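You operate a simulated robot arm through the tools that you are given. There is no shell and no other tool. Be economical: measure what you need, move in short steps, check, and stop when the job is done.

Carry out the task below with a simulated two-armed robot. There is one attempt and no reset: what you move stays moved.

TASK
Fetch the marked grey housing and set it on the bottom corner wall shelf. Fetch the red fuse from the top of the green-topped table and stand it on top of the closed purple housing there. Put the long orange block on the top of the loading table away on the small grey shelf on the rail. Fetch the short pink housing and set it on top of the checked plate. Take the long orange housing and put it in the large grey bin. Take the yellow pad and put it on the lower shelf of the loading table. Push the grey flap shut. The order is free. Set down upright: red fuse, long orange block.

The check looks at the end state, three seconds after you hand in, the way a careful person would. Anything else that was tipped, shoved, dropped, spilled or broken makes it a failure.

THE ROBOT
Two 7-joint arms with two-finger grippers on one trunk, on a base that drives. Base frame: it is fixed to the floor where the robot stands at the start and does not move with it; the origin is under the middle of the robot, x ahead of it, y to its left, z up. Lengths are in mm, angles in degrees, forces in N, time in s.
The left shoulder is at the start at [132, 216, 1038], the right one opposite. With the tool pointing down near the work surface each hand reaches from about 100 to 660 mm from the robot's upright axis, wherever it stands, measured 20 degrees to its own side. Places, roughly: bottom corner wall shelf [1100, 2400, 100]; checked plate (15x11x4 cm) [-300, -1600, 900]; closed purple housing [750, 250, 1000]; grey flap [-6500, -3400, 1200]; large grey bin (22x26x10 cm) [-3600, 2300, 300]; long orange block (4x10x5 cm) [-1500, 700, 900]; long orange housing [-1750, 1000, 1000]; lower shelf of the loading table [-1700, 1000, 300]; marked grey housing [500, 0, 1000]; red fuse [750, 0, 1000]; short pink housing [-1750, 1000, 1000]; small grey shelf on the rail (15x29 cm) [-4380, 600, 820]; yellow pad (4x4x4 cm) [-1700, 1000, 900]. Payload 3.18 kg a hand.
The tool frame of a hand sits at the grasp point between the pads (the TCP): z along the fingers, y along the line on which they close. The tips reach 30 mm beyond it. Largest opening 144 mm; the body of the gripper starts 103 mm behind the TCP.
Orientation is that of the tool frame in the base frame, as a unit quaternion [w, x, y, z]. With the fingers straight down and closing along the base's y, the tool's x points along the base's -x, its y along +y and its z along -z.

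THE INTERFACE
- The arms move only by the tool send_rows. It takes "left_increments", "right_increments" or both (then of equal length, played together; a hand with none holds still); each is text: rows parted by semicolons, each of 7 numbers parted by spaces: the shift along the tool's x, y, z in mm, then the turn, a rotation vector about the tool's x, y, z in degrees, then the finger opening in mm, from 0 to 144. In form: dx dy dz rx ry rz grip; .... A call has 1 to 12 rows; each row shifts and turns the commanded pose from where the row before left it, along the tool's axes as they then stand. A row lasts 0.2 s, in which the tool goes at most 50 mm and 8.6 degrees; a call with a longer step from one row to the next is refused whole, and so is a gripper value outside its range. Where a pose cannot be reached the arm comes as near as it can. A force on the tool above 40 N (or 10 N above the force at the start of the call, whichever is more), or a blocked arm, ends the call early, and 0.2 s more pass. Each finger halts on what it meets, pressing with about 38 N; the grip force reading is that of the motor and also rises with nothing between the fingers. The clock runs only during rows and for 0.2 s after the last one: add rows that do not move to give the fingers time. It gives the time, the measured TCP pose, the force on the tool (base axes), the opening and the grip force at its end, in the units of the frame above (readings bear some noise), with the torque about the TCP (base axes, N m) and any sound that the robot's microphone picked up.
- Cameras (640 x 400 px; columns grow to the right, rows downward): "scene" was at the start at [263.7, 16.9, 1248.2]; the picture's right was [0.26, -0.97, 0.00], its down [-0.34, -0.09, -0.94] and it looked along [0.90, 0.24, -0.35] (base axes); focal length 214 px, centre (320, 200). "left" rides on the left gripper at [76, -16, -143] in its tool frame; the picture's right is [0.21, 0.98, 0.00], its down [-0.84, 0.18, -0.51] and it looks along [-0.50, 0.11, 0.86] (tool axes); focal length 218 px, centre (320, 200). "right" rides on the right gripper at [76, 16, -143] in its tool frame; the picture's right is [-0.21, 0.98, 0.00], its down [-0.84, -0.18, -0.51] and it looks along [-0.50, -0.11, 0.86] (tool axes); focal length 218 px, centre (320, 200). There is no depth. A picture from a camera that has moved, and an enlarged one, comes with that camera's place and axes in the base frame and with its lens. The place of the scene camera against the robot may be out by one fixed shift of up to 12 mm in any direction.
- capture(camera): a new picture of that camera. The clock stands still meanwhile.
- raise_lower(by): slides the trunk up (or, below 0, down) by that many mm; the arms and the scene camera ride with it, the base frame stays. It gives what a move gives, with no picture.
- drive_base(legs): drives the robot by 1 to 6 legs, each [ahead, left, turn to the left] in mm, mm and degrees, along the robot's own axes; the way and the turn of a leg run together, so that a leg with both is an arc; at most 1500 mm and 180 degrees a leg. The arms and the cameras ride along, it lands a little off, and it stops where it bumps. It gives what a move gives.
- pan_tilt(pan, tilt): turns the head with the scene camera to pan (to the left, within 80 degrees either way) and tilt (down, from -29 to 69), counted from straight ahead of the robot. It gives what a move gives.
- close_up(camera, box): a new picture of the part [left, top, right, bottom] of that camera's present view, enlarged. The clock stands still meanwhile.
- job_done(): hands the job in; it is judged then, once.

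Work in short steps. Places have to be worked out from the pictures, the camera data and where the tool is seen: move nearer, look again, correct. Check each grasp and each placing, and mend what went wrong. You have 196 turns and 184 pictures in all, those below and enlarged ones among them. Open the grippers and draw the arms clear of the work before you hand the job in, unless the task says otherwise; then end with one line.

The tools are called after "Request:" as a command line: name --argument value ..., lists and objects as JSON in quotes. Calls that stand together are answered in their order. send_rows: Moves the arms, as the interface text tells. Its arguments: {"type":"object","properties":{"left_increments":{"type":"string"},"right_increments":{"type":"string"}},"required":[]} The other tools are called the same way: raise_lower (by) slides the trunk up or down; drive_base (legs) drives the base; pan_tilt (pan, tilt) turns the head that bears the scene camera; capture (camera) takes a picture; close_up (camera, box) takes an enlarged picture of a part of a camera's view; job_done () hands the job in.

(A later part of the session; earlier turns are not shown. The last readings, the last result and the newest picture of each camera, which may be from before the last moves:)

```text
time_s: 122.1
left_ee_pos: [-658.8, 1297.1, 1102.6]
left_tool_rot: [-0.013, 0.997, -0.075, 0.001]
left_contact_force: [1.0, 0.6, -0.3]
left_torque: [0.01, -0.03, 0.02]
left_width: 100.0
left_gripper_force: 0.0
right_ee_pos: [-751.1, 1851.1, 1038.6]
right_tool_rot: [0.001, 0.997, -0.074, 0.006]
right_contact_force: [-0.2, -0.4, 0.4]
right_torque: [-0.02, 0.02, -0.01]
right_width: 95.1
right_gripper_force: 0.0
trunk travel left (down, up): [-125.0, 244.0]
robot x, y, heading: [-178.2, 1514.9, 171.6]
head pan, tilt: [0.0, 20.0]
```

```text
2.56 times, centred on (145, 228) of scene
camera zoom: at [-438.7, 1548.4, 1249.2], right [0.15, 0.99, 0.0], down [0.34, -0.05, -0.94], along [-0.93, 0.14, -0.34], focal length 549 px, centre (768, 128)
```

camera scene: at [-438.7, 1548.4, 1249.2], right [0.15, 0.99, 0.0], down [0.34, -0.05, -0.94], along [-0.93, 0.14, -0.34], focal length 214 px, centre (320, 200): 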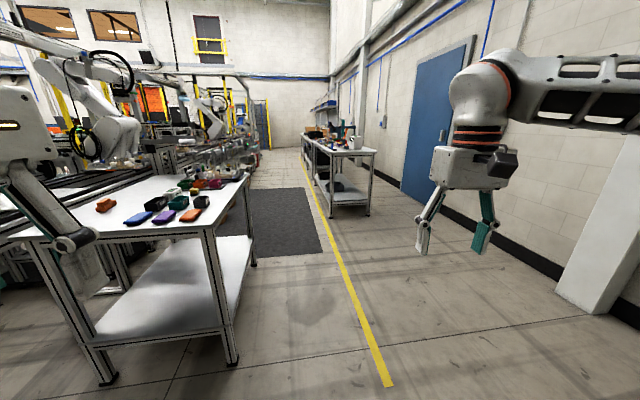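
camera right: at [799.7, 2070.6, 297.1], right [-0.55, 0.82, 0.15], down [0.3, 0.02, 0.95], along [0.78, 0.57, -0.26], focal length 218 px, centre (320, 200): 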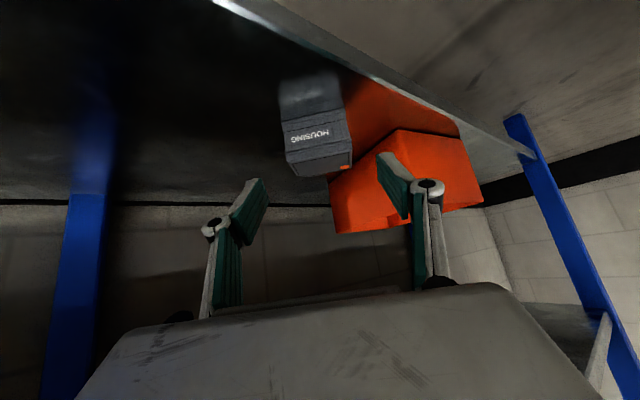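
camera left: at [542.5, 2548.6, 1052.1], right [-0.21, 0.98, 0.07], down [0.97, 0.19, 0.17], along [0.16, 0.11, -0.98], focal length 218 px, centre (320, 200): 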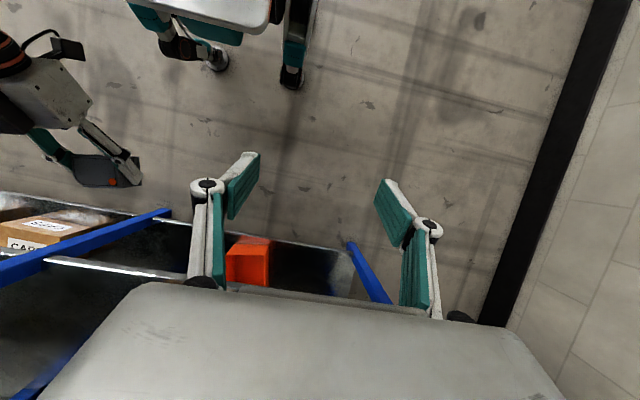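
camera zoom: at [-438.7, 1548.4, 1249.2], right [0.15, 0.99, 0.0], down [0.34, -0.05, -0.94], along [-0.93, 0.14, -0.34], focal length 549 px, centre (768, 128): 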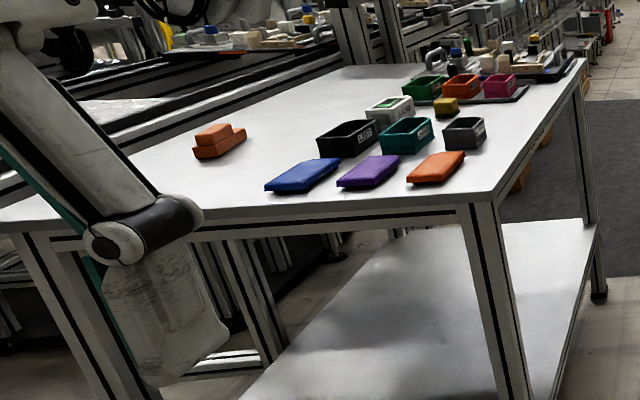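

The layout is clear: the orange block is near (-1448,750); the orange and pink housings are on a tray near (-1700,1050–1150); and the yellow pad is near (-1606,1050). I go to the near (east) side of the table to get the block first.

Request:
drive_base --legs '[[0, 0, 8.4], [0, 565, 0], [600, 0, 0]]'

Request:
pan_tilt --pan 15 --tilt 35

Request:
capture --camera "scene"

Request:
capture --camera "left"

```text
time_s: 131.2
left_ee_pos: [-1219.5, 660.8, 1102.5]
left_tool_rot: [-0.014, 1.0, -0.004, -0.001]
left_contact_force: [0.4, -0.6, 0.3]
left_torque: [0.0, -0.01, 0.02]
left_width: 99.9
left_gripper_force: 0.2
right_ee_pos: [-1388.9, 1194.8, 1038.4]
right_tool_rot: [-0.001, 1.0, -0.001, 0.005]
right_contact_force: [1.1, -0.5, 0.5]
right_torque: [-0.02, -0.01, 0.0]
right_width: 95.1
right_gripper_force: 0.1
trunk travel left (down, up): [-125.0, 244.0]
robot x, y, heading: [-778.1, 948.9, 179.4]
head pan, tilt: [0.0, 20.0]
```

```text
time_s: 132.0
left_ee_pos: [-1218.1, 659.8, 1102.4]
left_tool_rot: [-0.015, 1.0, -0.003, 0.0]
left_contact_force: [-0.1, -0.3, 0.5]
left_torque: [0.0, -0.01, -0.01]
left_width: 99.6
left_gripper_force: 0.1
right_ee_pos: [-1389.4, 1196.9, 1038.8]
right_tool_rot: [-0.001, 1.0, -0.003, 0.005]
right_contact_force: [0.2, -0.2, -0.1]
right_torque: [0.01, 0.04, 0.01]
right_width: 95.1
right_gripper_force: 0.0
trunk travel left (down, up): [-125.0, 244.0]
robot x, y, heading: [-776.8, 948.4, 179.2]
head pan, tilt: [15.0, 35.0]
```

```text
130 pictures are left
camera scene: at [-1031.2, 918.9, 1225.5], right [-0.25, 0.97, 0.0], down [0.55, 0.14, -0.82], along [-0.79, -0.21, -0.57], focal length 214 px, centre (320, 200)
```

scene: 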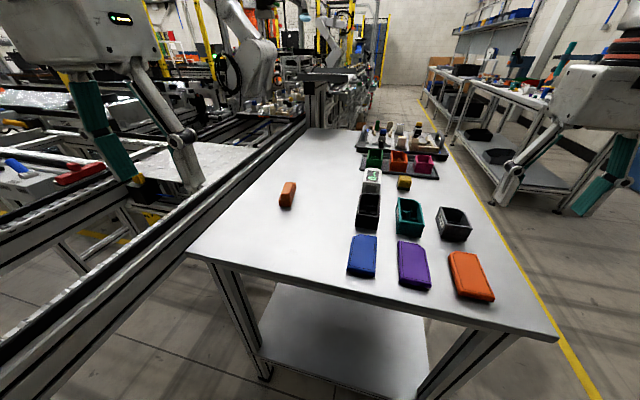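

```text
129 pictures are left
camera left: at [-1143.4, 672.6, 1245.9], right [0.2, -0.98, -0.03], down [-0.84, -0.19, 0.5], along [-0.5, -0.08, -0.86], focal length 218 px, centre (320, 200)
```

left: 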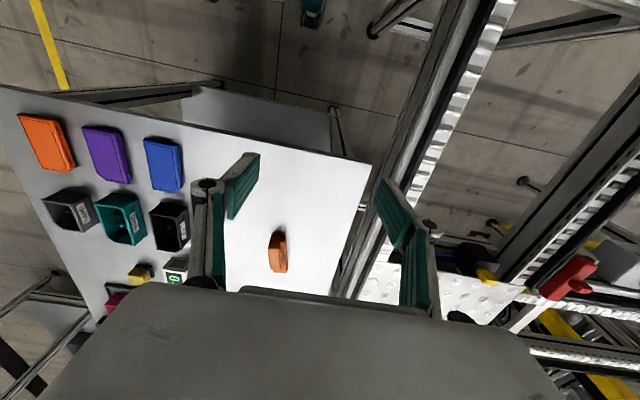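

I zoom in on the block in both views.

Request:
close_up --camera "scene" --box '[247, 165, 327, 215]'

Request:
close_up --camera "scene" --box '[335, 110, 495, 250]'

```text
8.00 times, centred on (287, 190) of scene
camera zoom: at [-1031.2, 918.9, 1225.5], right [-0.25, 0.97, 0.0], down [0.55, 0.14, -0.82], along [-0.79, -0.21, -0.57], focal length 1716 px, centre (584, 280)
```

zoom: 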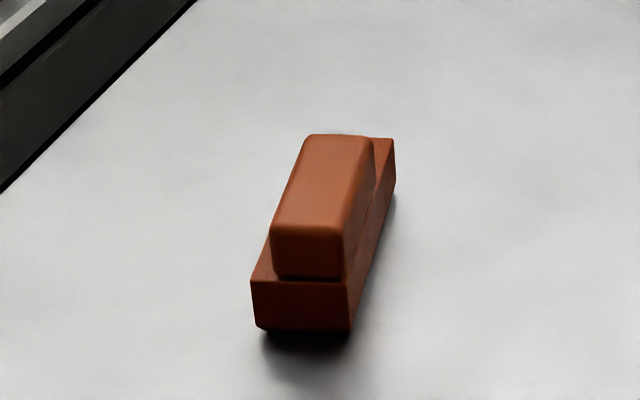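

```text
2.86 times, centred on (415, 180) of scene
camera zoom: at [-1031.2, 918.9, 1225.5], right [-0.25, 0.97, 0.0], down [0.55, 0.14, -0.82], along [-0.79, -0.21, -0.57], focal length 613 px, centre (49, 257)
```

zoom: 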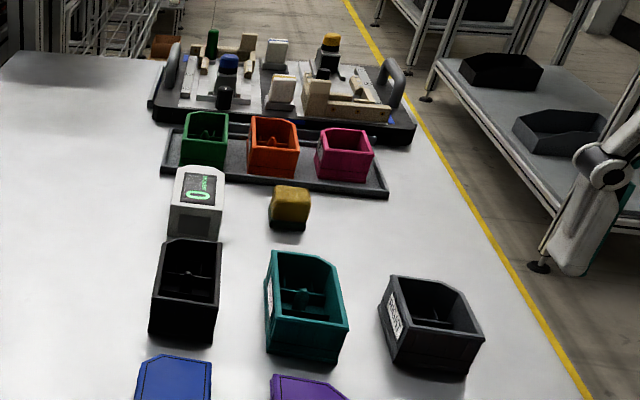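

The block's long axis runs nearly along x (turned about 10°), centred near (-1500,700). I drive 110 mm closer and bring the left hand over it.

Request:
drive_base --legs '[[110, 0, 0]]'

Request:
send_rows --left_increments "-40 -5 8 0 0 0 90;-40 -5 8 0 0 0 90;-40 -5 8 0 0 0 90;0 0 8 0 0 -5 90;0 0 8 0 0 -5 90;0 0 0 0 0 0 90"

Request:
capture --camera "left"

Request:
close_up --camera "scene" --box '[200, 130, 360, 230]'

```text
time_s: 133.2
left_ee_pos: [-1328.8, 661.1, 1102.3]
left_tool_rot: [-0.013, 1.0, -0.003, -0.001]
left_contact_force: [0.4, 0.2, 0.2]
left_torque: [0.0, 0.02, 0.01]
left_width: 100.0
left_gripper_force: 0.0
right_ee_pos: [-1501.1, 1196.0, 1038.4]
right_tool_rot: [0.0, 1.0, -0.001, 0.004]
right_contact_force: [0.1, 0.6, -0.5]
right_torque: [-0.03, -0.03, 0.0]
right_width: 95.3
right_gripper_force: 0.0
trunk travel left (down, up): [-125.0, 244.0]
robot x, y, heading: [-887.7, 949.7, 179.5]
head pan, tilt: [15.0, 35.0]
```

```text
time_s: 134.6
left_ee_pos: [-1446.6, 675.8, 1063.1]
left_tool_rot: [-0.014, 0.996, 0.085, -0.001]
left_contact_force: [-0.6, -1.2, 0.8]
left_torque: [-0.01, 0.02, -0.04]
left_width: 90.3
left_gripper_force: 0.1
right_ee_pos: [-1500.0, 1196.2, 1038.7]
right_tool_rot: [0.0, 1.0, -0.001, 0.005]
right_contact_force: [-0.2, -0.9, 0.4]
right_torque: [0.04, -0.02, 0.0]
right_width: 94.8
right_gripper_force: 0.1
trunk travel left (down, up): [-125.0, 244.0]
robot x, y, heading: [-887.7, 944.7, 179.8]
head pan, tilt: [15.0, 35.0]
```

```text
126 pictures are left
camera left: at [-1375.4, 701.6, 1207.4], right [0.37, -0.93, -0.03], down [-0.8, -0.33, 0.5], along [-0.47, -0.16, -0.87], focal length 218 px, centre (320, 200)
```

left: 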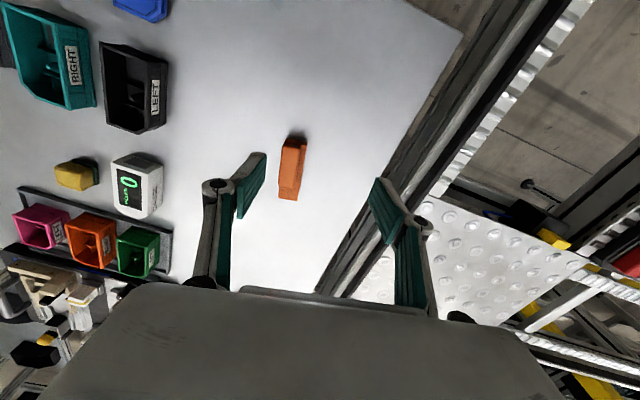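

```text
4.00 times, centred on (280, 180) of scene
camera zoom: at [-1141.0, 918.9, 1225.5], right [-0.25, 0.97, 0.0], down [0.55, 0.15, -0.82], along [-0.79, -0.21, -0.57], focal length 858 px, centre (480, 280)
```

zoom: 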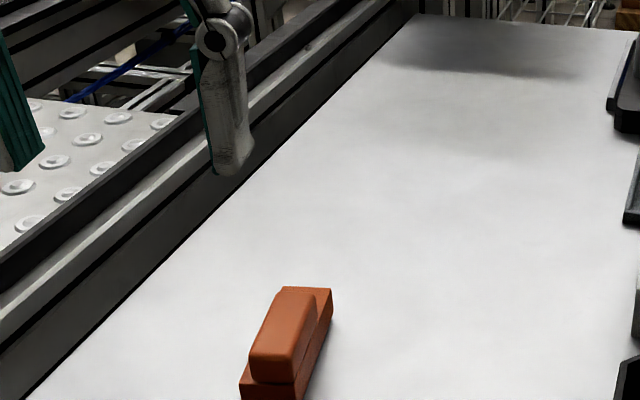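

The block centre is near (-1497,702), aligned with my tool. I move over it, straighten the slight tilt and descend partway.

Request:
send_rows --left_increments "-22.6 -17 20 -1.6 0 0 90;-22.6 -17 20 0 0 0 90;0 0 30 0 0 0 90;0 0 20 0 0 0 90;0 0 0 0 0 0 90"

Request:
capture --camera "left"

Request:
close_up --camera "scene" --box '[200, 150, 360, 250]'

```text
time_s: 135.8
left_ee_pos: [-1497.7, 703.4, 974.0]
left_tool_rot: [-0.001, 0.996, 0.085, 0.001]
left_contact_force: [-0.1, 1.0, 0.0]
left_torque: [-0.01, 0.02, 0.03]
left_width: 89.9
left_gripper_force: 0.1
right_ee_pos: [-1499.4, 1196.2, 1039.3]
right_tool_rot: [0.0, 1.0, -0.001, 0.004]
right_contact_force: [-0.1, 0.1, 0.1]
right_torque: [0.0, -0.01, -0.01]
right_width: 94.9
right_gripper_force: 0.0
trunk travel left (down, up): [-125.0, 244.0]
robot x, y, heading: [-887.0, 943.7, 179.7]
head pan, tilt: [15.0, 35.0]
```

```text
124 pictures are left
camera left: at [-1426.8, 732.5, 1117.1], right [0.37, -0.93, 0.0], down [-0.8, -0.32, 0.51], along [-0.47, -0.19, -0.86], focal length 218 px, centre (320, 200)
```

left: 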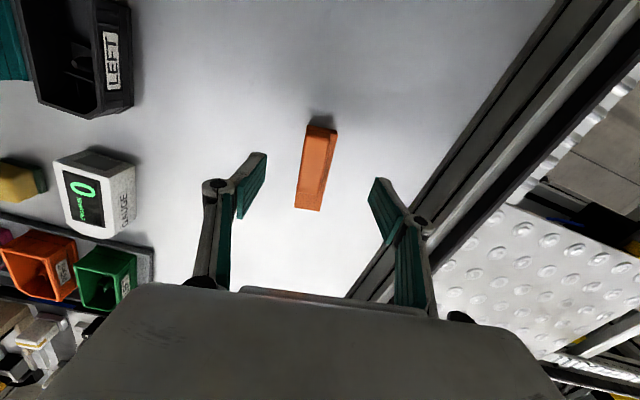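

```text
4.00 times, centred on (280, 200) of scene
camera zoom: at [-1140.9, 919.2, 1225.6], right [-0.25, 0.97, 0.0], down [0.55, 0.15, -0.82], along [-0.79, -0.21, -0.57], focal length 858 px, centre (480, 200)
```

zoom: 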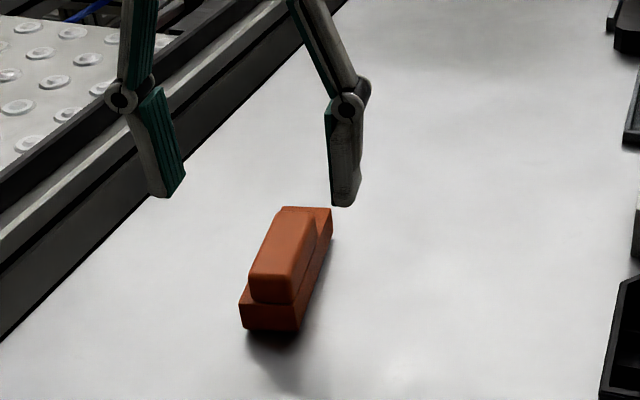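

The block is centred between the fingers. I descend to about z=922 and then feel for the table.

Request:
send_rows --left_increments "0 0 25 0 0 0 90;0 0 25 0 0 0 90;0 0 3 0 0 0 90;0 0 0 0 0 0 90"

Request:
close_up --camera "scene" --box '[200, 150, 360, 250]'

```text
time_s: 136.8
left_ee_pos: [-1499.1, 704.2, 920.3]
left_tool_rot: [0.0, 0.996, 0.085, 0.002]
left_contact_force: [0.5, -0.5, -0.3]
left_torque: [0.02, 0.02, 0.02]
left_width: 90.0
left_gripper_force: 0.1
right_ee_pos: [-1501.2, 1196.0, 1038.4]
right_tool_rot: [0.0, 1.0, -0.002, 0.005]
right_contact_force: [-0.9, 0.1, 0.5]
right_torque: [-0.01, 0.04, -0.02]
right_width: 95.2
right_gripper_force: 0.0
trunk travel left (down, up): [-125.0, 244.0]
robot x, y, heading: [-888.9, 947.5, 179.8]
head pan, tilt: [15.0, 35.0]
```

```text
4.00 times, centred on (280, 200) of scene
camera zoom: at [-1141.4, 919.1, 1225.4], right [-0.25, 0.97, 0.0], down [0.55, 0.15, -0.82], along [-0.79, -0.21, -0.57], focal length 858 px, centre (480, 200)
```

zoom: 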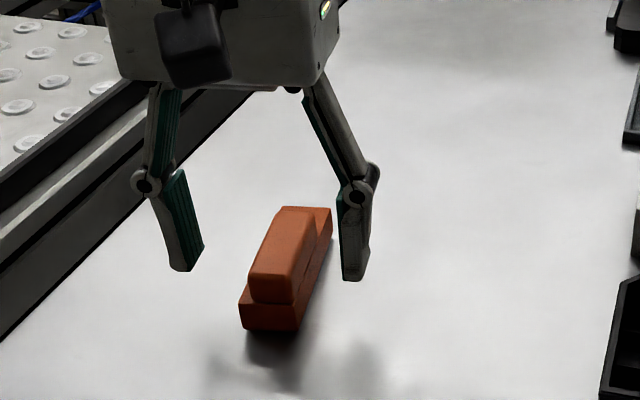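

The tips still look clearly above the table. I go lower in small steps.

Request:
send_rows --left_increments "0 0 5 0 0 0 90;0 0 5 0 0 0 90;0 0 0 0 0 0 90"

Request:
close_up --camera "scene" --box '[200, 150, 360, 250]'

```text
time_s: 137.6
left_ee_pos: [-1498.7, 703.4, 911.4]
left_tool_rot: [0.0, 0.996, 0.084, 0.001]
left_contact_force: [0.0, 0.5, 0.4]
left_torque: [0.0, 0.01, -0.05]
left_width: 90.1
left_gripper_force: 0.1
right_ee_pos: [-1500.0, 1196.2, 1038.6]
right_tool_rot: [0.0, 1.0, -0.002, 0.004]
right_contact_force: [0.0, -0.3, 0.0]
right_torque: [0.02, -0.04, 0.0]
right_width: 95.0
right_gripper_force: 0.1
trunk travel left (down, up): [-125.0, 244.0]
robot x, y, heading: [-888.3, 947.9, 179.7]
head pan, tilt: [15.0, 35.0]
```

```text
4.00 times, centred on (280, 200) of scene
camera zoom: at [-1141.2, 919.2, 1225.4], right [-0.25, 0.97, 0.0], down [0.55, 0.15, -0.82], along [-0.79, -0.21, -0.57], focal length 858 px, centre (480, 200)
```

zoom: 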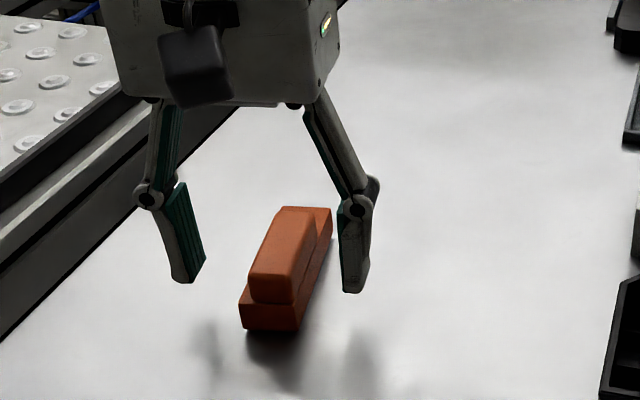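

From the reflections the tips are about 11 mm above the table (z≈870). I go down 6 mm more and close on the block's base.

Request:
send_rows --left_increments "0 0 6 0 0 0 90;0 0 0 0 0 0 65;0 0 0 0 0 0 45;0 0 0 0 0 0 28;0 0 0 0 0 0 28;0 0 0 0 0 0 28"

Request:
close_up --camera "scene" --box '[200, 150, 360, 250]'

Request:
close_up --camera "left" --box '[240, 90, 400, 215]'

```text
time_s: 139.0
left_ee_pos: [-1498.1, 703.7, 905.3]
left_tool_rot: [0.001, 0.996, 0.084, 0.002]
left_contact_force: [0.2, 0.4, 1.9]
left_torque: [0.02, 0.03, -0.02]
left_width: 33.1
left_gripper_force: 38.3
right_ee_pos: [-1498.9, 1197.2, 1038.6]
right_tool_rot: [0.0, 1.0, -0.002, 0.005]
right_contact_force: [-0.4, 0.6, 0.3]
right_torque: [-0.01, 0.01, -0.01]
right_width: 95.1
right_gripper_force: 0.1
trunk travel left (down, up): [-125.0, 244.0]
robot x, y, heading: [-883.9, 943.3, 179.7]
head pan, tilt: [15.0, 35.0]
```

```text
4.00 times, centred on (280, 200) of scene
camera zoom: at [-1141.2, 919.2, 1225.4], right [-0.25, 0.97, 0.0], down [0.55, 0.15, -0.82], along [-0.79, -0.21, -0.57], focal length 858 px, centre (480, 200)
```

zoom: 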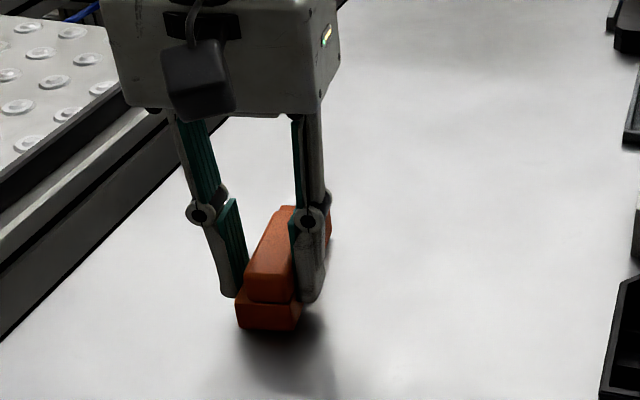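

```text
3.20 times, centred on (320, 152) of left
camera zoom: at [-1427.6, 732.3, 1048.4], right [0.37, -0.93, 0.0], down [-0.8, -0.32, 0.51], along [-0.47, -0.19, -0.86], focal length 698 px, centre (320, 352)
```

zoom: 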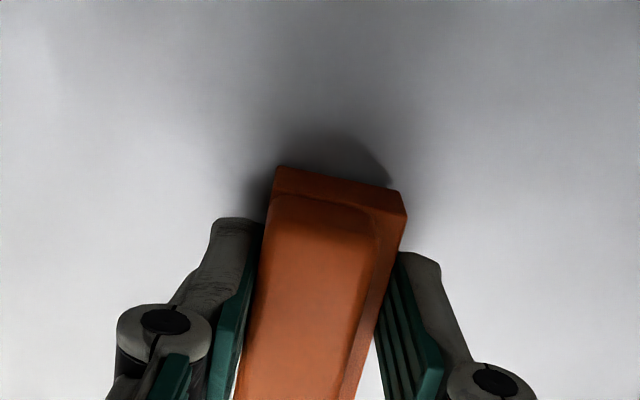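

The block is held at 33 mm. I lift it, then relocate to the north side of the table, facing it, for the orange housing.

Request:
send_rows --left_increments "0 0 -30 0 0 0 28;0 0 -40 0 0 0 28;0 0 -40 0 0 0 28;40 0 -40 0 0 0 28;40 0 0 0 0 0 28;40 0 0 0 0 0 28;0 0 0 0 0 0 28"

Request:
capture --camera "left"

Request:
drive_base --legs '[[-300, 0, 0], [0, -780, 0], [960, 0, 0], [0, 0, 90]]'

Request:
pan_tilt --pan -10 --tilt 40

Request:
capture --camera "scene"

```text
refused: row 4 steps farther than a row can; nothing moved
```

```text
118 pictures are left
camera left: at [-1427.6, 732.3, 1048.4], right [0.37, -0.93, 0.0], down [-0.8, -0.32, 0.51], along [-0.47, -0.19, -0.86], focal length 218 px, centre (320, 200)
```

left: 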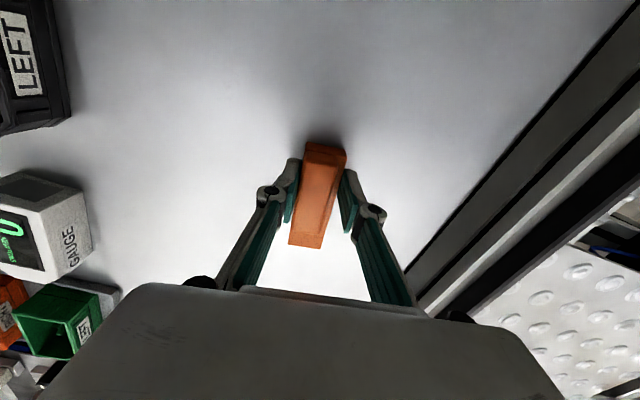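

```text
time_s: 154.4
left_ee_pos: [-1964.5, 1251.5, 909.7]
left_tool_rot: [-0.012, 0.947, 0.321, 0.003]
left_contact_force: [2.7, 6.0, 4.9]
left_torque: [0.07, 0.2, -0.61]
left_width: 44.5
left_gripper_force: 38.2
right_ee_pos: [-2205.6, 1668.8, 1038.5]
right_tool_rot: [-0.001, 0.968, 0.252, 0.006]
right_contact_force: [0.2, 0.2, -0.2]
right_torque: [-0.02, 0.0, -0.01]
right_width: 95.1
right_gripper_force: 0.1
trunk travel left (down, up): [-125.0, 244.0]
robot x, y, heading: [-1548.0, 1749.0, -150.8]
head pan, tilt: [15.0, 35.0]
stopped in leg 4: the force on the tool passed its limit at 91 N (the readings are from after the stop); the commanded pose is now the measured one
```

```text
time_s: 155.3
left_ee_pos: [-1963.8, 1251.4, 909.7]
left_tool_rot: [-0.01, 0.946, 0.323, 0.002]
left_contact_force: [1.3, 11.9, 3.8]
left_torque: [0.37, -0.06, -0.97]
left_width: 44.7
left_gripper_force: 38.0
right_ee_pos: [-2207.0, 1669.3, 1038.6]
right_tool_rot: [-0.001, 0.968, 0.252, 0.005]
right_contact_force: [-0.3, 0.5, -1.3]
right_torque: [0.03, 0.02, 0.01]
right_width: 95.1
right_gripper_force: 0.0
trunk travel left (down, up): [-125.0, 244.0]
robot x, y, heading: [-1553.1, 1752.1, -151.0]
head pan, tilt: [-10.0, 40.0]
```

```text
117 pictures are left
camera scene: at [-1777.1, 1634.1, 1218.1], right [-0.33, 0.94, 0.0], down [0.61, 0.21, -0.77], along [-0.72, -0.25, -0.64], focal length 214 px, centre (320, 200)
```

scene: 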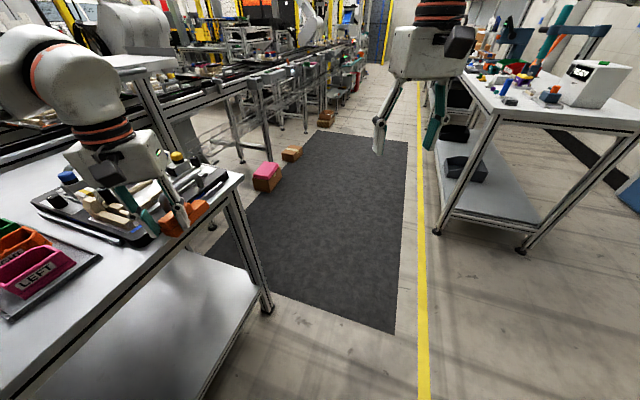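

My lift was refused by a too-large row, so the drive dragged the hand low and it bumped the tray at the table's far end. I stop and look closely before touching anything.

Request:
close_up --camera "scene" --box '[0, 120, 260, 320]'

Request:
capture --camera "left"

```text
2.00 times, centred on (130, 220) of scene
camera zoom: at [-1777.1, 1634.1, 1218.1], right [-0.33, 0.94, 0.0], down [0.61, 0.21, -0.77], along [-0.72, -0.25, -0.64], focal length 429 px, centre (700, 160)
```

zoom: 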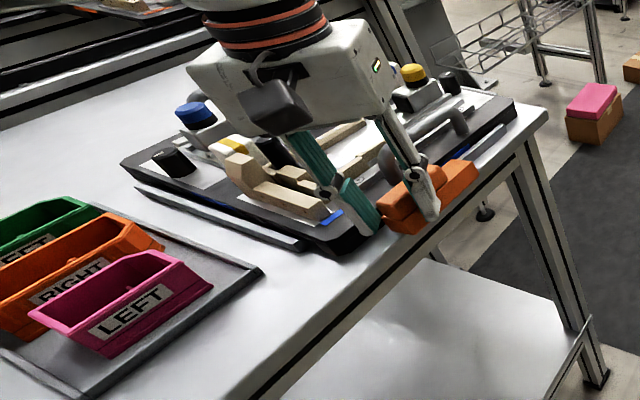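

```text
115 pictures are left
camera left: at [-1914.2, 1308.0, 1053.7], right [0.76, -0.65, -0.01], down [-0.56, -0.67, 0.49], along [-0.33, -0.37, -0.87], focal length 218 px, centre (320, 200)
```

left: 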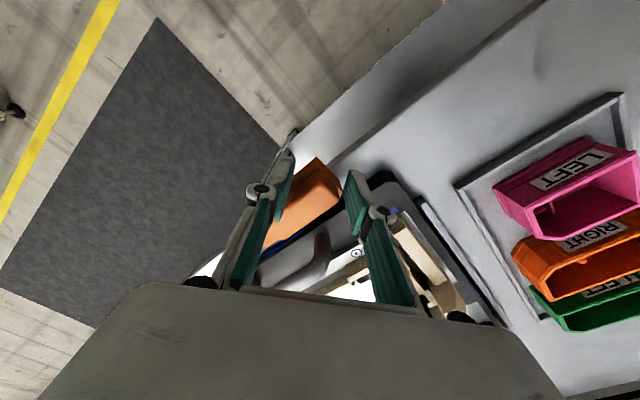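

The block is still in the grip, turned, and pressed at the tray's edge. I lift straight up slowly.

Request:
send_rows --left_increments "0 0 -10 0 0 0 28;0 0 -20 0 0 0 28;0 0 -25 0 0 0 28;0 0 -25 0 0 0 28;0 0 -25 0 0 0 28;0 0 -25 0 0 0 28;0 0 0 0 0 0 28"

Request:
capture --camera "left"

Request:
close_up --camera "scene" --box '[0, 100, 260, 300]'

```text
time_s: 156.9
left_ee_pos: [-1965.3, 1246.8, 1039.2]
left_tool_rot: [-0.011, 0.946, 0.323, 0.003]
left_contact_force: [-0.3, -0.8, -0.2]
left_torque: [0.02, -0.01, 0.0]
left_width: 28.0
left_gripper_force: 0.0
right_ee_pos: [-2206.7, 1666.7, 1037.5]
right_tool_rot: [-0.002, 0.968, 0.252, 0.005]
right_contact_force: [0.1, 0.1, -0.7]
right_torque: [0.01, 0.02, 0.02]
right_width: 95.0
right_gripper_force: 0.0
trunk travel left (down, up): [-125.0, 244.0]
robot x, y, heading: [-1550.7, 1749.3, -151.0]
head pan, tilt: [-10.0, 40.0]
```

```text
114 pictures are left
camera left: at [-1914.9, 1303.1, 1183.1], right [0.76, -0.65, -0.01], down [-0.56, -0.67, 0.49], along [-0.33, -0.37, -0.87], focal length 218 px, centre (320, 200)
```

left: 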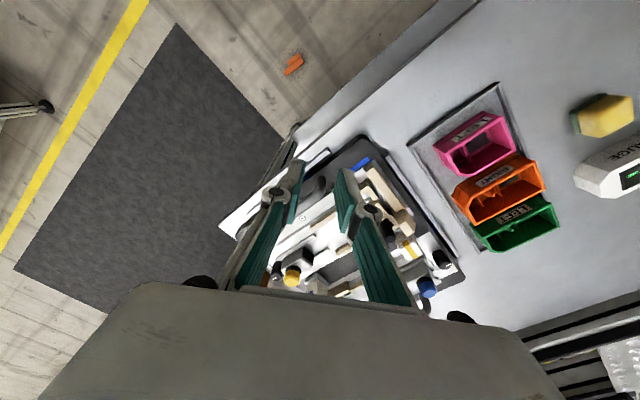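

```text
2.00 times, centred on (130, 200) of scene
camera zoom: at [-1777.8, 1632.4, 1217.6], right [-0.33, 0.94, 0.0], down [0.61, 0.21, -0.77], along [-0.72, -0.25, -0.64], focal length 429 px, centre (700, 200)
```

zoom: 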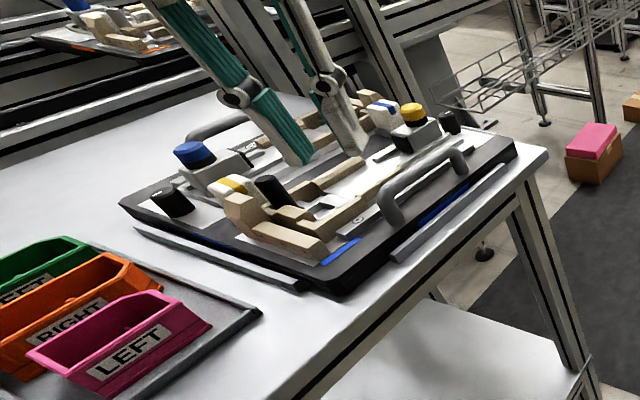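

The block slipped and fell to the floor beside the table, around (-1990,1430); the tray looks undisturbed between its guide strips. I turn back to face along the aisle and look at the block.

Request:
drive_base --legs '[[0, 0, -29]]'

Request:
pan_tilt --pan 20 --tilt 55

Request:
capture --camera "scene"

```text
time_s: 158.8
left_ee_pos: [-2157.1, 1514.1, 1038.9]
left_tool_rot: [-0.009, 0.997, 0.074, 0.004]
left_contact_force: [0.0, 1.1, 0.1]
left_torque: [0.0, -0.02, -0.02]
left_width: 28.0
left_gripper_force: 0.1
right_ee_pos: [-2162.5, 1998.5, 1037.4]
right_tool_rot: [0.0, 1.0, -0.001, 0.005]
right_contact_force: [0.4, 0.8, -0.1]
right_torque: [-0.05, -0.03, 0.01]
right_width: 94.8
right_gripper_force: 0.0
trunk travel left (down, up): [-125.0, 244.0]
robot x, y, heading: [-1549.5, 1752.2, 179.6]
head pan, tilt: [-10.0, 40.0]
```

```text
time_s: 159.7
left_ee_pos: [-2157.3, 1512.8, 1039.2]
left_tool_rot: [-0.009, 0.997, 0.074, 0.005]
left_contact_force: [0.7, -0.1, 0.2]
left_torque: [-0.01, 0.02, 0.01]
left_width: 27.7
left_gripper_force: 0.1
right_ee_pos: [-2162.6, 1998.2, 1038.3]
right_tool_rot: [0.001, 1.0, -0.001, 0.005]
right_contact_force: [0.5, 0.9, 0.4]
right_torque: [0.02, -0.02, 0.0]
right_width: 95.1
right_gripper_force: 0.0
trunk travel left (down, up): [-125.0, 244.0]
robot x, y, heading: [-1551.2, 1745.5, 179.7]
head pan, tilt: [20.0, 55.0]
```

```text
112 pictures are left
camera scene: at [-1786.5, 1719.7, 1197.2], right [-0.34, 0.94, 0.0], down [0.77, 0.28, -0.57], along [-0.54, -0.19, -0.82], focal length 214 px, centre (320, 200)
```

scene: 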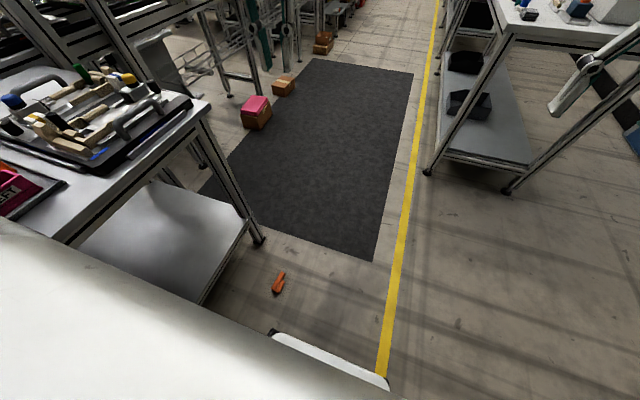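

I zoom in on the fallen block.

Request:
close_up --camera "scene" --box '[248, 262, 312, 302]'

```text
10.00 times, centred on (280, 282) of scene
camera zoom: at [-1786.5, 1719.7, 1197.2], right [-0.34, 0.94, 0.0], down [0.77, 0.28, -0.57], along [-0.54, -0.19, -0.82], focal length 2145 px, centre (720, -620)
```

zoom: 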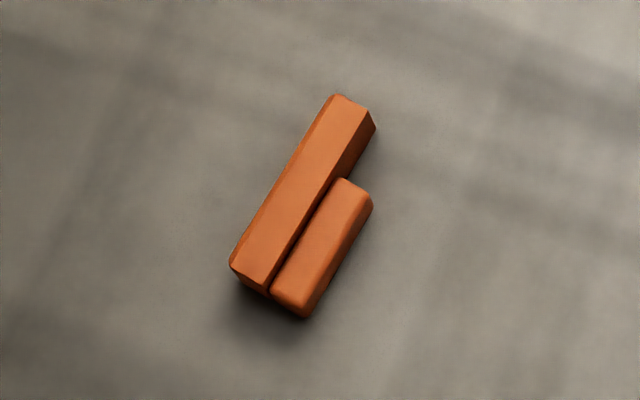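

The block lies on its side with its top facing +y. To right it, I can pinch it by its ends with the tool down, then pitch the tool forward to horizontal. I first test how far the left tool can pitch forward at working height.

Request:
send_rows --left_increments "30 0 0 0 0 0 120;0 0 0 0 -8 0 120;0 0 0 0 -8 0 120;0 0 0 0 -8 0 120;0 0 0 0 -8 0 120;0 0 0 0 -8 0 120;0 0 0 0 -8 0 120;0 0 0 0 -8 0 120;0 0 0 0 -8 0 120;0 0 0 0 -8 0 120;0 0 0 0 -8 0 120;0 0 0 0 0 0 120"

Request:
close_up --camera "scene" --box '[160, 20, 480, 220]'

```text
time_s: 162.3
left_ee_pos: [-2159.2, 1538.9, 1068.5]
left_tool_rot: [0.039, 0.794, 0.065, -0.603]
left_contact_force: [0.8, -0.1, -0.2]
left_torque: [-0.01, -0.02, 0.02]
left_width: 119.8
left_gripper_force: 0.1
left hand out of reach, approached as far as the arm can: row 9, 10, 11
right_ee_pos: [-2163.5, 1999.0, 1037.7]
right_tool_rot: [0.0, 1.0, 0.0, 0.006]
right_contact_force: [0.4, -1.4, 0.0]
right_torque: [-0.03, 0.03, 0.0]
right_width: 95.1
right_gripper_force: 0.1
trunk travel left (down, up): [-125.0, 244.0]
robot x, y, heading: [-1552.0, 1749.1, 179.8]
head pan, tilt: [20.0, 55.0]
```

```text
2.00 times, centred on (320, 120) of scene
camera zoom: at [-1786.9, 1720.1, 1196.9], right [-0.34, 0.94, 0.0], down [0.77, 0.28, -0.57], along [-0.54, -0.19, -0.82], focal length 429 px, centre (320, 360)
```

zoom: 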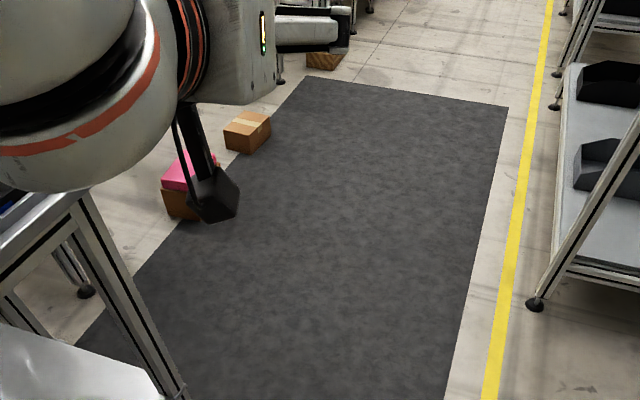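

The tool can pitch about 74°, which is enough to right the block. I straighten the left tool again and drive around to the west side of the table, so I can pick the block with its top facing ahead of me.

Request:
send_rows --left_increments "0 0 0 0 8 0 120;0 0 0 0 8 0 120;0 0 0 0 8 0 120;0 0 0 0 8 0 120;0 0 0 0 8 0 120;0 0 0 0 8 0 120;0 0 0 0 8 0 120;0 0 0 0 8 0 120;0 0 0 0 8 0 120;0 0 0 0 0 0 120"

Request:
drive_base --legs '[[1150, 0, 0], [0, 750, 0], [0, 0, -135]]'

Request:
pan_tilt --pan 0 --tilt 40

Request:
capture --camera "scene"

```text
time_s: 164.5
left_ee_pos: [-2158.0, 1535.2, 1069.1]
left_tool_rot: [-0.007, 0.997, 0.076, -0.019]
left_contact_force: [0.0, 0.5, 0.4]
left_torque: [-0.01, 0.02, 0.0]
left_width: 119.9
left_gripper_force: 0.2
right_ee_pos: [-2163.3, 1997.1, 1038.4]
right_tool_rot: [-0.001, 1.0, -0.001, 0.005]
right_contact_force: [-0.1, -0.4, -0.8]
right_torque: [0.01, -0.02, -0.03]
right_width: 94.9
right_gripper_force: 0.1
trunk travel left (down, up): [-125.0, 244.0]
robot x, y, heading: [-1548.3, 1750.8, 179.8]
head pan, tilt: [20.0, 55.0]
```

```text
time_s: 182.5
left_ee_pos: [-2395.6, 1581.8, 1067.3]
left_tool_rot: [0.021, -0.436, 0.9, 0.002]
left_contact_force: [0.7, 1.0, 0.1]
left_torque: [0.05, -0.01, 0.03]
left_width: 119.7
left_gripper_force: 0.0
right_ee_pos: [-2077.8, 1246.8, 1037.8]
right_tool_rot: [-0.004, -0.366, 0.93, -0.001]
right_contact_force: [-0.1, -0.4, -0.7]
right_torque: [-0.03, -0.01, -0.02]
right_width: 94.9
right_gripper_force: 0.0
trunk travel left (down, up): [-125.0, 244.0]
robot x, y, heading: [-2694.1, 1007.7, 42.8]
head pan, tilt: [20.0, 55.0]
```

```text
time_s: 183.3
left_ee_pos: [-2395.5, 1582.4, 1067.4]
left_tool_rot: [0.022, -0.437, 0.899, 0.0]
left_contact_force: [-0.2, 0.1, -0.2]
left_torque: [0.01, 0.04, 0.01]
left_width: 119.9
left_gripper_force: 0.0
right_ee_pos: [-2077.8, 1247.4, 1038.7]
right_tool_rot: [-0.005, -0.365, 0.931, -0.001]
right_contact_force: [0.5, -0.2, -0.5]
right_torque: [-0.01, -0.03, -0.01]
right_width: 94.8
right_gripper_force: 0.1
trunk travel left (down, up): [-125.0, 244.0]
robot x, y, heading: [-2692.4, 1012.9, 42.8]
head pan, tilt: [0.0, 40.0]
```

```text
109 pictures are left
camera scene: at [-2503.2, 1177.9, 1217.8], right [0.68, -0.73, 0.0], down [-0.47, -0.44, -0.77], along [0.56, 0.52, -0.64], focal length 214 px, centre (320, 200)
```

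scene: 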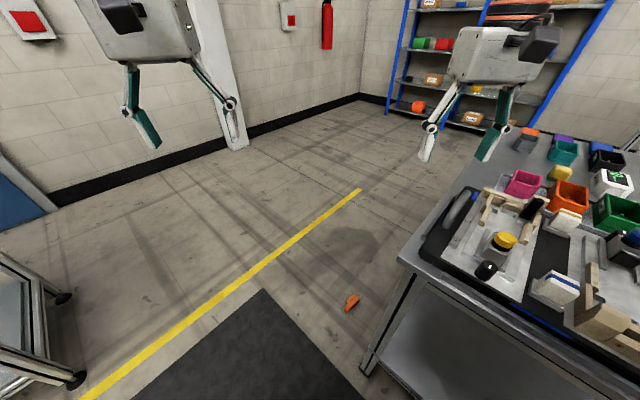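

The block is visible near the table's corner. First I raise and pull in the right hand so it stays above the table, then I move the base into position.

Request:
send_rows --right_increments "26 24.4 -26.8 0 0 0 95;26 24.4 -26.8 0 0 0 95;26 24.4 -26.8 0 0 0 95;26 24.4 -26.8 0 0 0 95;26 24.4 -26.8 0 0 0 95;0 0 0 0 0 0 95"

Request:
drive_base --legs '[[191, -203, 0]]'

Request:
pan_tilt --pan 0 --tilt 60

Request:
capture --camera "scene"

```text
time_s: 184.7
left_ee_pos: [-2395.3, 1581.0, 1066.2]
left_tool_rot: [0.02, -0.436, 0.9, 0.001]
left_contact_force: [0.6, 1.0, -0.1]
left_torque: [-0.01, 0.04, 0.0]
left_width: 119.5
left_gripper_force: 0.1
right_ee_pos: [-2254.5, 1249.2, 1172.6]
right_tool_rot: [-0.006, -0.365, 0.931, -0.002]
right_contact_force: [0.7, 0.4, -0.5]
right_torque: [0.03, 0.03, -0.02]
right_width: 95.1
right_gripper_force: 0.0
trunk travel left (down, up): [-125.0, 244.0]
robot x, y, heading: [-2694.3, 1011.4, 42.9]
head pan, tilt: [0.0, 40.0]
```

```text
time_s: 186.3
left_ee_pos: [-2280.1, 1573.8, 1066.9]
left_tool_rot: [0.021, -0.438, 0.899, 0.001]
left_contact_force: [-0.5, -0.4, -0.4]
left_torque: [-0.04, -0.03, 0.0]
left_width: 120.1
left_gripper_force: 0.0
right_ee_pos: [-2138.5, 1240.7, 1171.6]
right_tool_rot: [-0.007, -0.366, 0.931, -0.001]
right_contact_force: [0.0, 0.4, -1.5]
right_torque: [-0.02, -0.03, -0.01]
right_width: 95.1
right_gripper_force: 0.1
trunk travel left (down, up): [-125.0, 244.0]
robot x, y, heading: [-2581.6, 996.2, 42.9]
head pan, tilt: [0.0, 40.0]
stopped in leg 1: the robot was blocked; the commanded pose is now the measured one
```

```text
time_s: 187.1
left_ee_pos: [-2279.3, 1572.9, 1066.5]
left_tool_rot: [0.021, -0.437, 0.899, 0.001]
left_contact_force: [-0.7, -1.0, -0.1]
left_torque: [-0.01, 0.01, -0.02]
left_width: 119.7
left_gripper_force: 0.0
right_ee_pos: [-2137.4, 1238.7, 1172.5]
right_tool_rot: [-0.005, -0.365, 0.931, -0.001]
right_contact_force: [0.5, -0.5, -0.2]
right_torque: [0.0, 0.0, -0.04]
right_width: 95.1
right_gripper_force: 0.0
trunk travel left (down, up): [-125.0, 244.0]
robot x, y, heading: [-2576.8, 1001.2, 43.1]
head pan, tilt: [0.0, 60.0]
```

```text
108 pictures are left
camera scene: at [-2400.8, 1156.2, 1191.1], right [0.68, -0.73, 0.0], down [-0.63, -0.59, -0.5], along [0.37, 0.34, -0.87], focal length 214 px, centre (320, 200)
```

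scene: 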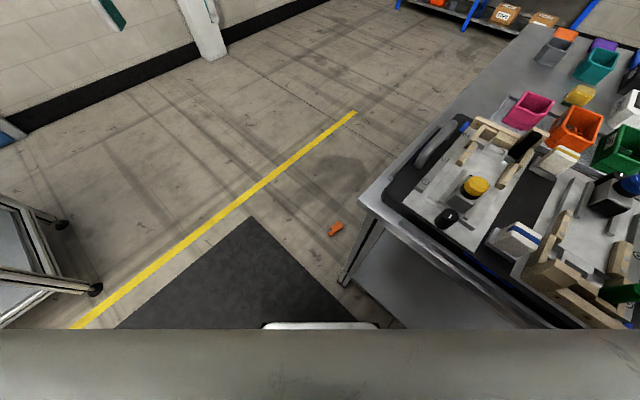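

The base touched the table end (it is at x≈-2220), so that approach is too tight. From north-west, heading about 10°, the right hand can reach the block with an inboard yaw and a clear elbow; I go there.

Request:
drive_base --legs '[[161, 260, 0], [326, 90, 0], [0, 0, -33]]'

Request:
pan_tilt --pan -20 --tilt 60

Request:
capture --camera "scene"

```text
time_s: 193.4
left_ee_pos: [-1891.3, 1891.4, 1068.3]
left_tool_rot: [0.021, -0.155, 0.988, -0.003]
left_contact_force: [-0.3, 0.1, 0.4]
left_torque: [0.0, -0.01, -0.02]
left_width: 119.7
left_gripper_force: 0.1
right_ee_pos: [-1958.9, 1537.0, 1173.5]
right_tool_rot: [-0.006, -0.078, 0.997, 0.0]
right_contact_force: [-0.1, -1.0, -0.3]
right_torque: [0.01, 0.01, -0.01]
right_width: 94.8
right_gripper_force: 0.1
trunk travel left (down, up): [-125.0, 244.0]
robot x, y, heading: [-2457.3, 1582.3, 9.0]
head pan, tilt: [0.0, 60.0]
```

```text
time_s: 194.2
left_ee_pos: [-1891.5, 1891.3, 1065.9]
left_tool_rot: [0.021, -0.156, 0.988, -0.004]
left_contact_force: [-0.2, -0.5, -0.6]
left_torque: [-0.02, -0.01, 0.02]
left_width: 120.0
left_gripper_force: 0.0
right_ee_pos: [-1960.0, 1536.9, 1173.5]
right_tool_rot: [-0.005, -0.079, 0.997, 0.0]
right_contact_force: [-0.7, -0.1, 0.1]
right_torque: [0.01, -0.03, 0.02]
right_width: 95.2
right_gripper_force: 0.1
trunk travel left (down, up): [-125.0, 244.0]
robot x, y, heading: [-2456.2, 1585.3, 9.0]
head pan, tilt: [-20.0, 60.0]
```

```text
107 pictures are left
camera scene: at [-2220.2, 1591.2, 1191.1], right [-0.19, -0.98, 0.0], down [-0.85, 0.16, -0.5], along [0.49, -0.09, -0.87], focal length 214 px, centre (320, 200)
```

scene: 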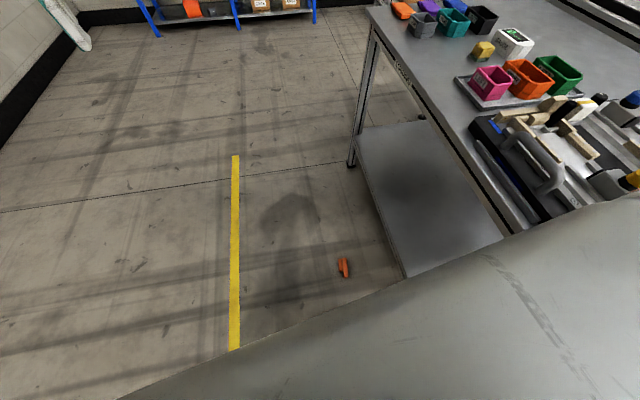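

The block is at about (-1987,1424), 440 mm ahead and 230 mm right of me. I yaw the right tool inboard by 72° to align its closing line with the block's length, and open wide.

Request:
send_rows --right_increments "10 -20 15 0 0 -8 135;10 -20 15 0 0 -8 135;0 0 15 0 0 -8 135;0 0 15 0 0 -8 135;0 0 15 0 0 -8 135;0 0 15 0 0 -8 135;0 0 15 0 0 -8 135;0 0 15 0 0 -8 135;0 0 15 0 0 -7.6 135;0 0 0 0 0 0 135"

Request:
raise_lower --by -125

```text
time_s: 196.4
left_ee_pos: [-1892.0, 1891.5, 1067.3]
left_tool_rot: [0.021, -0.156, 0.988, -0.005]
left_contact_force: [0.0, -0.2, -0.2]
left_torque: [0.01, 0.0, 0.01]
left_width: 119.8
left_gripper_force: 0.1
right_ee_pos: [-1990.6, 1505.4, 1056.6]
right_tool_rot: [-0.004, -0.348, 0.937, 0.004]
right_contact_force: [-0.4, 1.0, 0.1]
right_torque: [0.03, 0.0, -0.02]
right_width: 135.3
right_gripper_force: 0.0
right hand out of reach, approached as far as the arm can: row 2, 3, 4, 5, 6, 7, 8, 9
trunk travel left (down, up): [-125.0, 244.0]
robot x, y, heading: [-2458.0, 1581.8, 9.2]
head pan, tilt: [-20.0, 60.0]
```

```text
time_s: 197.6
left_ee_pos: [-1908.3, 1890.7, 982.5]
left_tool_rot: [0.035, -0.15, 0.988, -0.011]
left_contact_force: [0.3, 0.1, -1.0]
left_torque: [0.0, -0.02, 0.02]
left_width: 120.0
left_gripper_force: 0.0
right_ee_pos: [-2005.8, 1504.9, 967.9]
right_tool_rot: [0.007, -0.338, 0.941, -0.015]
right_contact_force: [14.1, -5.1, -11.8]
right_torque: [0.59, 1.59, 0.02]
right_width: 135.1
right_gripper_force: 0.1
trunk travel left (down, up): [-27.0, 343.0]
robot x, y, heading: [-2455.1, 1581.9, 8.6]
head pan, tilt: [-20.0, 60.0]
stopped: the force on the tool passed its limit at 50 N (the readings are from after the stop); the commanded pose is now the measured one
```

The yaw stopped at about 32° and lowering made the hand touch my leaning body. I move the right hand forward and down, away from the body.

Request:
send_rows --right_increments "-30 -18 0 0 0 0 135;-30 -18 0 0 0 0 135;-10 -8 40 0 0 0 135;0 0 45 0 0 0 135;0 0 45 0 0 0 135;0 0 45 0 0 0 135;0 0 0 0 0 0 135"

Request:
raise_lower --by -98

```text
time_s: 199.4
left_ee_pos: [-1906.7, 1906.5, 985.8]
left_tool_rot: [0.039, -0.157, 0.987, -0.015]
left_contact_force: [-0.6, 0.4, 0.3]
left_torque: [0.01, 0.01, -0.01]
left_width: 120.1
left_gripper_force: 0.1
right_ee_pos: [-1921.3, 1531.5, 792.7]
right_tool_rot: [0.015, -0.352, 0.936, -0.028]
right_contact_force: [1.3, 1.0, -0.6]
right_torque: [0.01, 0.0, -0.01]
right_width: 135.1
right_gripper_force: 0.1
right hand out of reach, approached as far as the arm can: row 2
trunk travel left (down, up): [-27.0, 343.0]
robot x, y, heading: [-2455.9, 1582.3, 9.0]
head pan, tilt: [-20.0, 60.0]
stopped in row 7 (right hand): the arm was blocked; the commanded pose is now the measured one
```

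```text
time_s: 200.1
left_ee_pos: [-1918.7, 1904.9, 988.9]
left_tool_rot: [0.061, -0.155, 0.986, -0.019]
left_contact_force: [0.5, -0.6, -0.3]
left_torque: [0.0, -0.02, 0.0]
left_width: 120.2
left_gripper_force: 0.0
right_ee_pos: [-1926.1, 1520.9, 784.7]
right_tool_rot: [0.026, -0.346, 0.936, -0.057]
right_contact_force: [-0.9, -0.7, 0.2]
right_torque: [-0.01, -0.04, -0.02]
right_width: 134.8
right_gripper_force: 0.1
right hand out of reach, approached as far as the arm can: row 1
trunk travel left (down, up): [0.0, 369.0]
robot x, y, heading: [-2455.5, 1583.1, 8.9]
head pan, tilt: [-20.0, 60.0]
```

Something blocked the arm; I look.

Request:
pan_tilt --pan -40 --tilt 50

Request:
capture --camera "scene"

Request:
capture --camera "right"

```text
time_s: 200.9
left_ee_pos: [-1921.3, 1906.0, 988.1]
left_tool_rot: [0.061, -0.154, 0.986, -0.017]
left_contact_force: [-0.3, 0.1, 0.6]
left_torque: [0.01, -0.04, 0.0]
left_width: 120.0
left_gripper_force: 0.1
right_ee_pos: [-1927.3, 1524.0, 787.3]
right_tool_rot: [0.03, -0.347, 0.936, -0.055]
right_contact_force: [2.0, -0.2, 0.3]
right_torque: [0.02, 0.01, 0.0]
right_width: 135.1
right_gripper_force: 0.0
trunk travel left (down, up): [0.0, 369.0]
robot x, y, heading: [-2457.8, 1581.9, 9.0]
head pan, tilt: [-40.0, 50.0]
```

```text
106 pictures are left
camera scene: at [-2133.6, 1600.4, 1069.2], right [-0.52, -0.86, 0.01], down [-0.64, 0.38, -0.67], along [0.57, -0.35, -0.75], focal length 214 px, centre (320, 200)
```

scene: 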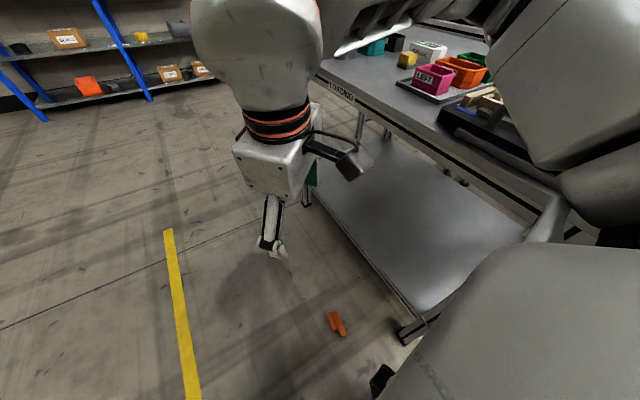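

```text
105 pictures are left
camera right: at [-2009.1, 1497.2, 925.4], right [-0.47, 0.87, -0.12], down [0.71, 0.46, 0.54], along [0.53, 0.17, -0.83], focal length 218 px, centre (320, 200)
```

right: 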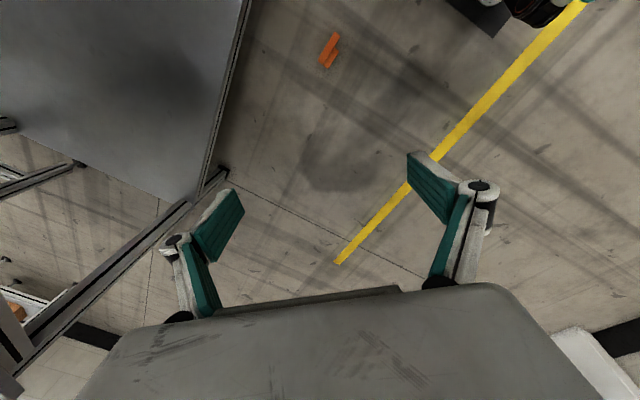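

The right upper arm is against the table side, so this spot does not work. I raise the trunk again and back away; then I'll pick the block from the north side with free space on both sides.

Request:
raise_lower --by 125

Request:
drive_base --legs '[[-150, 350, 0]]'

Request:
capture --camera "scene"

```text
time_s: 202.5
left_ee_pos: [-1891.8, 1888.2, 1069.3]
left_tool_rot: [0.024, -0.154, 0.988, -0.005]
left_contact_force: [1.0, 0.2, -0.5]
left_torque: [-0.03, 0.07, 0.01]
left_width: 119.8
left_gripper_force: 0.1
right_ee_pos: [-1913.9, 1515.4, 871.6]
right_tool_rot: [0.001, -0.348, 0.937, -0.01]
right_contact_force: [-0.2, 0.1, -0.1]
right_torque: [-0.01, 0.02, 0.01]
right_width: 135.1
right_gripper_force: 0.1
trunk travel left (down, up): [-125.0, 244.0]
robot x, y, heading: [-2454.3, 1582.0, 8.9]
head pan, tilt: [-40.0, 50.0]
```

```text
time_s: 206.1
left_ee_pos: [-2097.8, 2210.4, 1072.6]
left_tool_rot: [0.027, -0.156, 0.987, -0.004]
left_contact_force: [0.9, -0.2, -0.1]
left_torque: [0.02, 0.01, -0.02]
left_width: 119.9
left_gripper_force: 0.1
right_ee_pos: [-2118.2, 1838.7, 873.2]
right_tool_rot: [0.004, -0.351, 0.936, -0.01]
right_contact_force: [0.5, -0.2, 0.3]
right_torque: [0.0, -0.03, -0.01]
right_width: 134.9
right_gripper_force: 0.1
trunk travel left (down, up): [-125.0, 244.0]
robot x, y, heading: [-2657.2, 1900.4, 9.1]
head pan, tilt: [-40.0, 50.0]
```

```text
104 pictures are left
camera scene: at [-2422.1, 1883.4, 1203.7], right [-0.51, -0.86, 0.0], down [-0.66, 0.39, -0.64], along [0.55, -0.33, -0.77], focal length 214 px, centre (320, 200)
```

scene: 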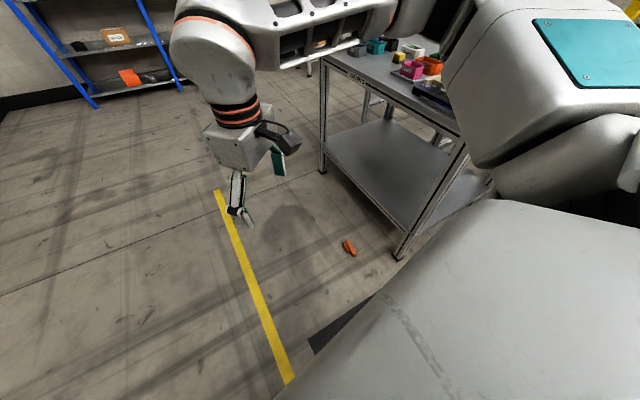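

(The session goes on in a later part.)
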